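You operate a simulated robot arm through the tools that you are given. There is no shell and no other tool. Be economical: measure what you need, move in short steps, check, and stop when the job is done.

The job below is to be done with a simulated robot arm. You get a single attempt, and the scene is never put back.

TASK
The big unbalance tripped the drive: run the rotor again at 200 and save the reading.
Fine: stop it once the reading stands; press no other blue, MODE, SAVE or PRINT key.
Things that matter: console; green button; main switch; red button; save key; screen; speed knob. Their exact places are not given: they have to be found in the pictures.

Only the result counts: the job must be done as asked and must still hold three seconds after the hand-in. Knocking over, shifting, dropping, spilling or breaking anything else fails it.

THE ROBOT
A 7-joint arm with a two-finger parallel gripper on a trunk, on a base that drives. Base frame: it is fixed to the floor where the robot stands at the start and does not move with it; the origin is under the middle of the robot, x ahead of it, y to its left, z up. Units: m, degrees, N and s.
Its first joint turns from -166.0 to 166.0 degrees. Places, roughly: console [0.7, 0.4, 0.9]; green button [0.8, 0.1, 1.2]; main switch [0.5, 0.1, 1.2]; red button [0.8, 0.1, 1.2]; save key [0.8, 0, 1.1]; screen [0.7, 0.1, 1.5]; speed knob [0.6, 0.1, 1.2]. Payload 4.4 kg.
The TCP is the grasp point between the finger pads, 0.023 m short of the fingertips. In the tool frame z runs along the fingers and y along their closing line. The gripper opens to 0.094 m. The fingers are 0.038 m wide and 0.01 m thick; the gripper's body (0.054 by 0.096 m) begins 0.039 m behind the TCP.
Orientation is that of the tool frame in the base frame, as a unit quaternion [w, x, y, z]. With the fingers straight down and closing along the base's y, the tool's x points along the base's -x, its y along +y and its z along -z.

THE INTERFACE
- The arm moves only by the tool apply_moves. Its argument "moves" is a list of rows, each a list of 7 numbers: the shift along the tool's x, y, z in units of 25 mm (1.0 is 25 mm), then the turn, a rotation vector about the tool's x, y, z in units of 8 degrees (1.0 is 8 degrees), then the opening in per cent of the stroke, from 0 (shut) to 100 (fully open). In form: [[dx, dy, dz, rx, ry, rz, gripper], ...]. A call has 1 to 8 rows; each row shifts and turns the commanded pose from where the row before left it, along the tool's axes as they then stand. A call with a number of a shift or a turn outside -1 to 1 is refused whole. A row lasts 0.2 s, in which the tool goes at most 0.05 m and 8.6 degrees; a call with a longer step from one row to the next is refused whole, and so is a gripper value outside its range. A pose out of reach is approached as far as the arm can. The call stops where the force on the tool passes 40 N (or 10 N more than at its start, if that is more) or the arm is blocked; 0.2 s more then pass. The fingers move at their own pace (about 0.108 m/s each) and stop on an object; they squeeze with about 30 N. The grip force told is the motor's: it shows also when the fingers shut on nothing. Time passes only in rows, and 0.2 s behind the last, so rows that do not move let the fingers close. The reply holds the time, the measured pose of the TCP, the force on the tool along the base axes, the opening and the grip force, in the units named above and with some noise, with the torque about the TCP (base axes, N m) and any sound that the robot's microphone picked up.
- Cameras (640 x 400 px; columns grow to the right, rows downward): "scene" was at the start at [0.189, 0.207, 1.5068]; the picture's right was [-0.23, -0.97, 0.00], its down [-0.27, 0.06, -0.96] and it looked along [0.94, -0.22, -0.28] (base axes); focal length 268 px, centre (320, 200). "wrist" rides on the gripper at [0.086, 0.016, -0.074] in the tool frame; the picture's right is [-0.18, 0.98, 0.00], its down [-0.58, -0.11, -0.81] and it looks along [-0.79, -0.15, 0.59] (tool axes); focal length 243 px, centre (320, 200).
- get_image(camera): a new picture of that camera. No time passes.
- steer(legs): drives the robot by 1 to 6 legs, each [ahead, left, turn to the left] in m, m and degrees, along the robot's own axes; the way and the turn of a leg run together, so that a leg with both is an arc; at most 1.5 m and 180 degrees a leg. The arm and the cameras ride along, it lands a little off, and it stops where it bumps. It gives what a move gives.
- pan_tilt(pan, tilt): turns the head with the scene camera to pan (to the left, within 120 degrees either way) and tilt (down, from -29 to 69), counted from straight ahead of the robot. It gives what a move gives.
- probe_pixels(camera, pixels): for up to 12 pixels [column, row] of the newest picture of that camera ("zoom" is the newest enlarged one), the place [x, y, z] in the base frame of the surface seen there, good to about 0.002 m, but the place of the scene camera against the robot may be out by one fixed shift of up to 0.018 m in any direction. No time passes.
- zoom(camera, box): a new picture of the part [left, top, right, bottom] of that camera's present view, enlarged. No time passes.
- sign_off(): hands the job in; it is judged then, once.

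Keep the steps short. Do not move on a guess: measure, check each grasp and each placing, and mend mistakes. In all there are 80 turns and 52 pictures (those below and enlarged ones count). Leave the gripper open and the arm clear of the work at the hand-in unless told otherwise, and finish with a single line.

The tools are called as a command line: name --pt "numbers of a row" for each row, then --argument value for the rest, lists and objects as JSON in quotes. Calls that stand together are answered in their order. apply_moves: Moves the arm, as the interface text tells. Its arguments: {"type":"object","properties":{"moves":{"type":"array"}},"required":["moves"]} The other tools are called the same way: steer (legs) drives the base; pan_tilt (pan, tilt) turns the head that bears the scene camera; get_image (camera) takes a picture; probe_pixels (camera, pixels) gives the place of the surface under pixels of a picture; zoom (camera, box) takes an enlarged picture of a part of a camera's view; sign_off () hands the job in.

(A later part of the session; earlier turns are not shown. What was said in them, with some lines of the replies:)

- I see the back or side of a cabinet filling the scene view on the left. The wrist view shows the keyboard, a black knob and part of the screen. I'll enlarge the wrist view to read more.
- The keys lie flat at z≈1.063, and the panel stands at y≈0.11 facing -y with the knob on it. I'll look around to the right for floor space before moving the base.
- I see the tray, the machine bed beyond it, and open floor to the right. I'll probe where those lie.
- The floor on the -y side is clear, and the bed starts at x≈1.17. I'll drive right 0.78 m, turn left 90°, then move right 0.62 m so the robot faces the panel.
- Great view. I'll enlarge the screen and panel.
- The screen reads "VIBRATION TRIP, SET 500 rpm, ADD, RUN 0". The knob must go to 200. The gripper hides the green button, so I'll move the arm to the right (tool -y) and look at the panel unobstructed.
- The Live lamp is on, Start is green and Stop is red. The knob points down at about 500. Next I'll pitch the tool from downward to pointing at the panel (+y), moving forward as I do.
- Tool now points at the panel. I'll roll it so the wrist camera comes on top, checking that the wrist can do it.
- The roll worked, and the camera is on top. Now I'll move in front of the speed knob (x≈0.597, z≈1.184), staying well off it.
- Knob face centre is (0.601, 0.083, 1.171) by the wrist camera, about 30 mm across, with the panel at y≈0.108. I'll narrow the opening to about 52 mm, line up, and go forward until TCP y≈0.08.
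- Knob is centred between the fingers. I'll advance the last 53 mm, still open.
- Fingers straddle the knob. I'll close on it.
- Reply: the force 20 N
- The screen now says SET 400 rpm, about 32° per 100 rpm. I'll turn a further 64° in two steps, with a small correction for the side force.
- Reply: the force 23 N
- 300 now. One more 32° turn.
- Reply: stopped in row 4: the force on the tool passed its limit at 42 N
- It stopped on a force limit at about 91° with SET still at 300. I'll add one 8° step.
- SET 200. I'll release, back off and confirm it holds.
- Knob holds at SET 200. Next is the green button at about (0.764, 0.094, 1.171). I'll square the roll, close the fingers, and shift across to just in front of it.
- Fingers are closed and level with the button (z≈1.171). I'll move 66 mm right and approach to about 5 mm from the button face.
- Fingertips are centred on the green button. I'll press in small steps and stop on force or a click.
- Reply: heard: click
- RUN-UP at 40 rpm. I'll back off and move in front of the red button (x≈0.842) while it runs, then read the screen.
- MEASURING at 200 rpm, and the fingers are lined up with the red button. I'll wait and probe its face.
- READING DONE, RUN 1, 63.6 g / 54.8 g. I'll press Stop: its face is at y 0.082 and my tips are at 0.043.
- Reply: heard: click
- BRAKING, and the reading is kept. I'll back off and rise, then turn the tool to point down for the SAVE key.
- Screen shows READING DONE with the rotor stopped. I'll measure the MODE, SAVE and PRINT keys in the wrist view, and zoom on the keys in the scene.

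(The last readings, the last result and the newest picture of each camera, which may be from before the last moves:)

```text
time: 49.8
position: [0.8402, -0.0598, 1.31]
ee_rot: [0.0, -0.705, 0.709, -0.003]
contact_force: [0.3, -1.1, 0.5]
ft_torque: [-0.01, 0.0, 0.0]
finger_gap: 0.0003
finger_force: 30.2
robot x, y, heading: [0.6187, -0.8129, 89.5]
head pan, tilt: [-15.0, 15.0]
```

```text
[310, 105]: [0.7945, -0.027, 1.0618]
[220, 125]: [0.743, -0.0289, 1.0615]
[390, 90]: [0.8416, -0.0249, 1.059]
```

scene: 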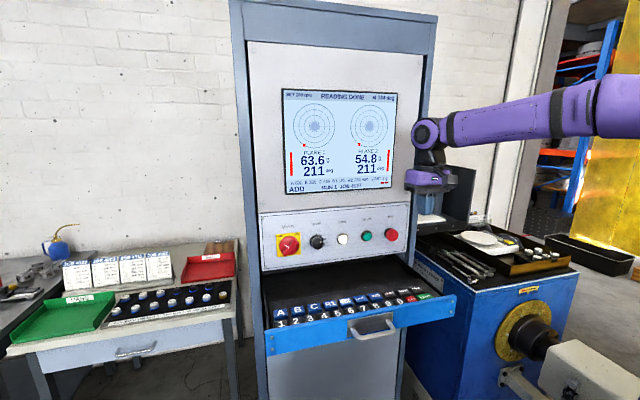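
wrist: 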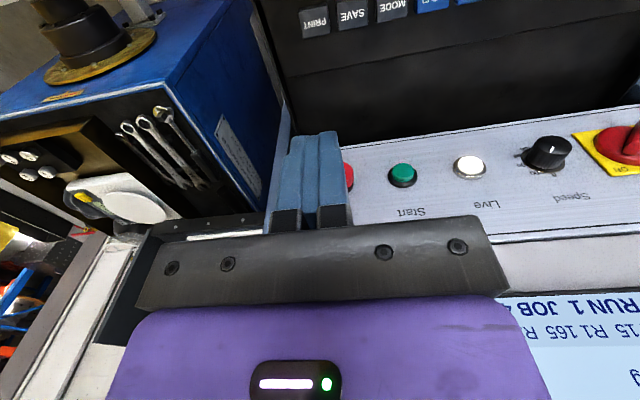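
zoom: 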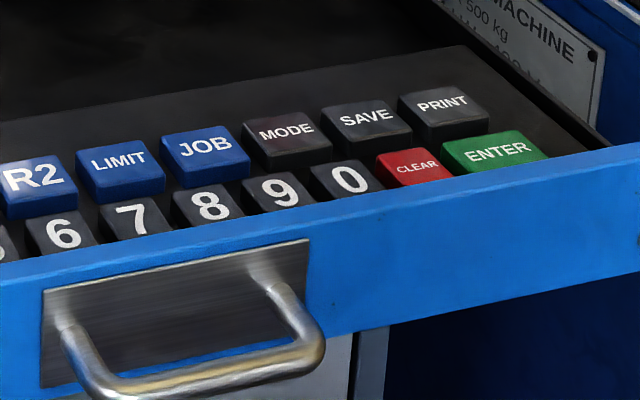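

SAVE centre is (0.808, -0.047, 1.063). I'll line up above it, biased 5 mm towards the empty strip behind, then descend to TCP z≈1.115 (tips about 29 mm above the key).

apply_moves --pt "-0.7 0.65 0.8 0 0 0 0" --pt "0 0.65 1 0 0 0 0" --pt "0 0 1 0 0 0 0" --pt "0 0 1 0 0 0 0" --pt "0 0 1 0 0 0 0" --pt "0 0 1 0 0 0 0" --pt "0 0 1 0 0 0 0" --pt "0 0 1 0 0 0 0"

get_image --camera "wrist"

zoom --camera "scene" --box '[340, 235, 470, 335]'

```text
time: 51.6
position: [0.8086, -0.0437, 1.1146]
ee_rot: [-0.001, -0.704, 0.71, -0.003]
contact_force: [0.1, 0.1, -0.1]
ft_torque: [0.0, 0.03, -0.02]
finger_gap: 0.0
finger_force: 29.5
robot x, y, heading: [0.62, -0.8129, 89.3]
head pan, tilt: [-15.0, 15.0]
```

```text
15 pictures are left
```

wrist: 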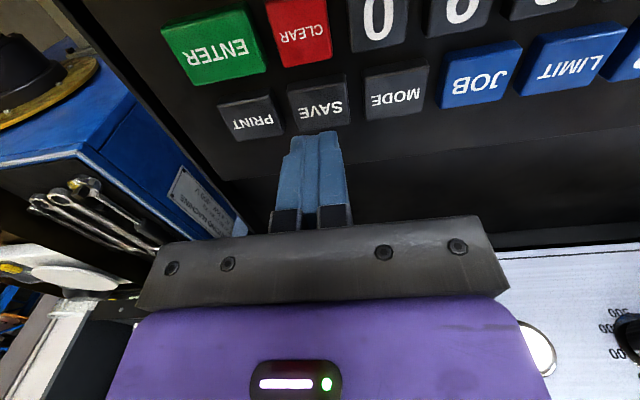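

```text
4.00 times, centred on (405, 285) of scene
```

zoom: 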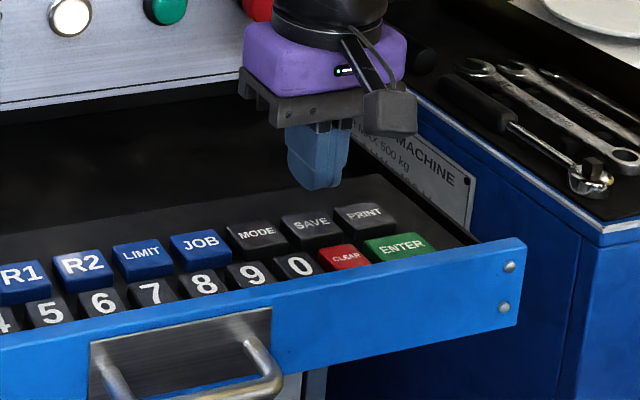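

I'll check the key once more from this close view.

probe_pixels --camera "wrist" --pixels '[[320, 108], [296, 105], [344, 102], [318, 88], [320, 123], [398, 96], [252, 122]]'

```text
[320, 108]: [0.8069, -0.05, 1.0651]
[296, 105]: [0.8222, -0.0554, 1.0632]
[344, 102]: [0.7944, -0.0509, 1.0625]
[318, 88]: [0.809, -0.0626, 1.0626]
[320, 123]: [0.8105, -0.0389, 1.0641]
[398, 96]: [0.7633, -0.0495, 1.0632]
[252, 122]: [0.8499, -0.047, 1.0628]
```

Alignment is good (SAVE x 0.794–0.822, y≈-0.05). I'll descend and press in small steps.

apply_moves --pt "0.1 0 0.7 0 0 0 0" --pt "0 0 0.35 0 0 0 0" --pt "0 0 0.12 0 0 0 0" --pt "0 0 0.1 0 0 0 0"

zoom --camera "scene" --box '[275, 80, 415, 200]'

```text
time: 52.6
position: [0.8096, -0.0456, 1.0814]
ee_rot: [0.0, -0.704, 0.71, -0.002]
contact_force: [0.7, 1.3, 2.1]
ft_torque: [0.05, -0.04, 0.01]
finger_gap: 0.0
finger_force: 30.4
robot x, y, heading: [0.6162, -0.8117, 89.1]
head pan, tilt: [-15.0, 15.0]
heard: click
```

```text
3.33 times, centred on (345, 140) of scene
```

zoom: 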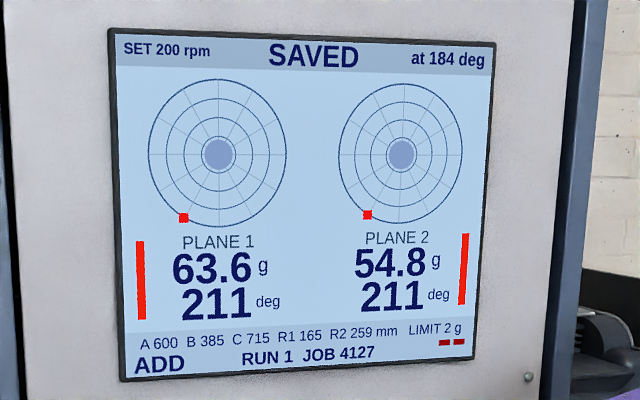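

SAVED. I'll raise the arm clear, then open the gripper.

apply_moves --pt "0 0 -1 0 0 0 0" --pt "0 0 -1 0 0 0 0" --pt "0 0 -1 0 0 0 0" --pt "0 0 -1 0 0 0 0" --pt "0.8 0 -1 0 0 0 0" --pt "0.8 0 -1 0 0 0 100" --pt "0.8 0 -1 0 0 0 100" --pt "0.8 0 -1 0 0 0 100"

apply_moves --pt "1 0 0 0 0 0 100" --pt "1 0 0 0 0 0 100" --pt "1 0 0 0 0 0 100" --pt "1 0 0 0 0 0 100"

get_image --camera "scene"

zoom --camera "scene" --box '[275, 80, 415, 200]'

```text
time: 54.4
position: [0.8096, -0.1245, 1.2817]
ee_rot: [0.0, -0.704, 0.71, -0.003]
contact_force: [0.6, 0.4, -0.4]
ft_torque: [-0.03, 0.07, 0.03]
finger_gap: 0.0939
finger_force: 0.1
robot x, y, heading: [0.6148, -0.808, 89.5]
head pan, tilt: [-15.0, 15.0]
```

```text
time: 55.4
position: [0.8075, -0.2259, 1.2829]
ee_rot: [0.0, -0.704, 0.71, -0.003]
contact_force: [-0.1, -0.1, -0.9]
ft_torque: [-0.07, -0.01, 0.03]
finger_gap: 0.094
finger_force: 0.1
robot x, y, heading: [0.6181, -0.8134, 89.4]
head pan, tilt: [-15.0, 15.0]
```

```text
12 pictures are left
```

scene: 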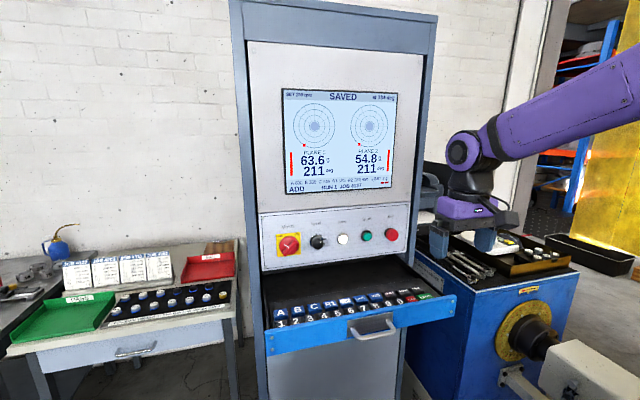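

```text
3.33 times, centred on (345, 140) of scene
```

zoom: 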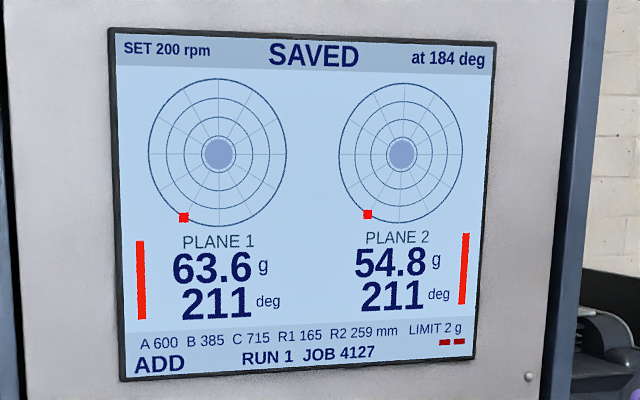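

The screen shows SAVED, the rotor is stopped, the arm is clear and the gripper is open. Handing in.

sign_off

```text
The job is handed in.
```

The rotor was run again at 200 rpm, stopped once the reading stood (63.6 g and 54.8 g, both at 211°), and the reading was saved with one press of SAVE and no other key.
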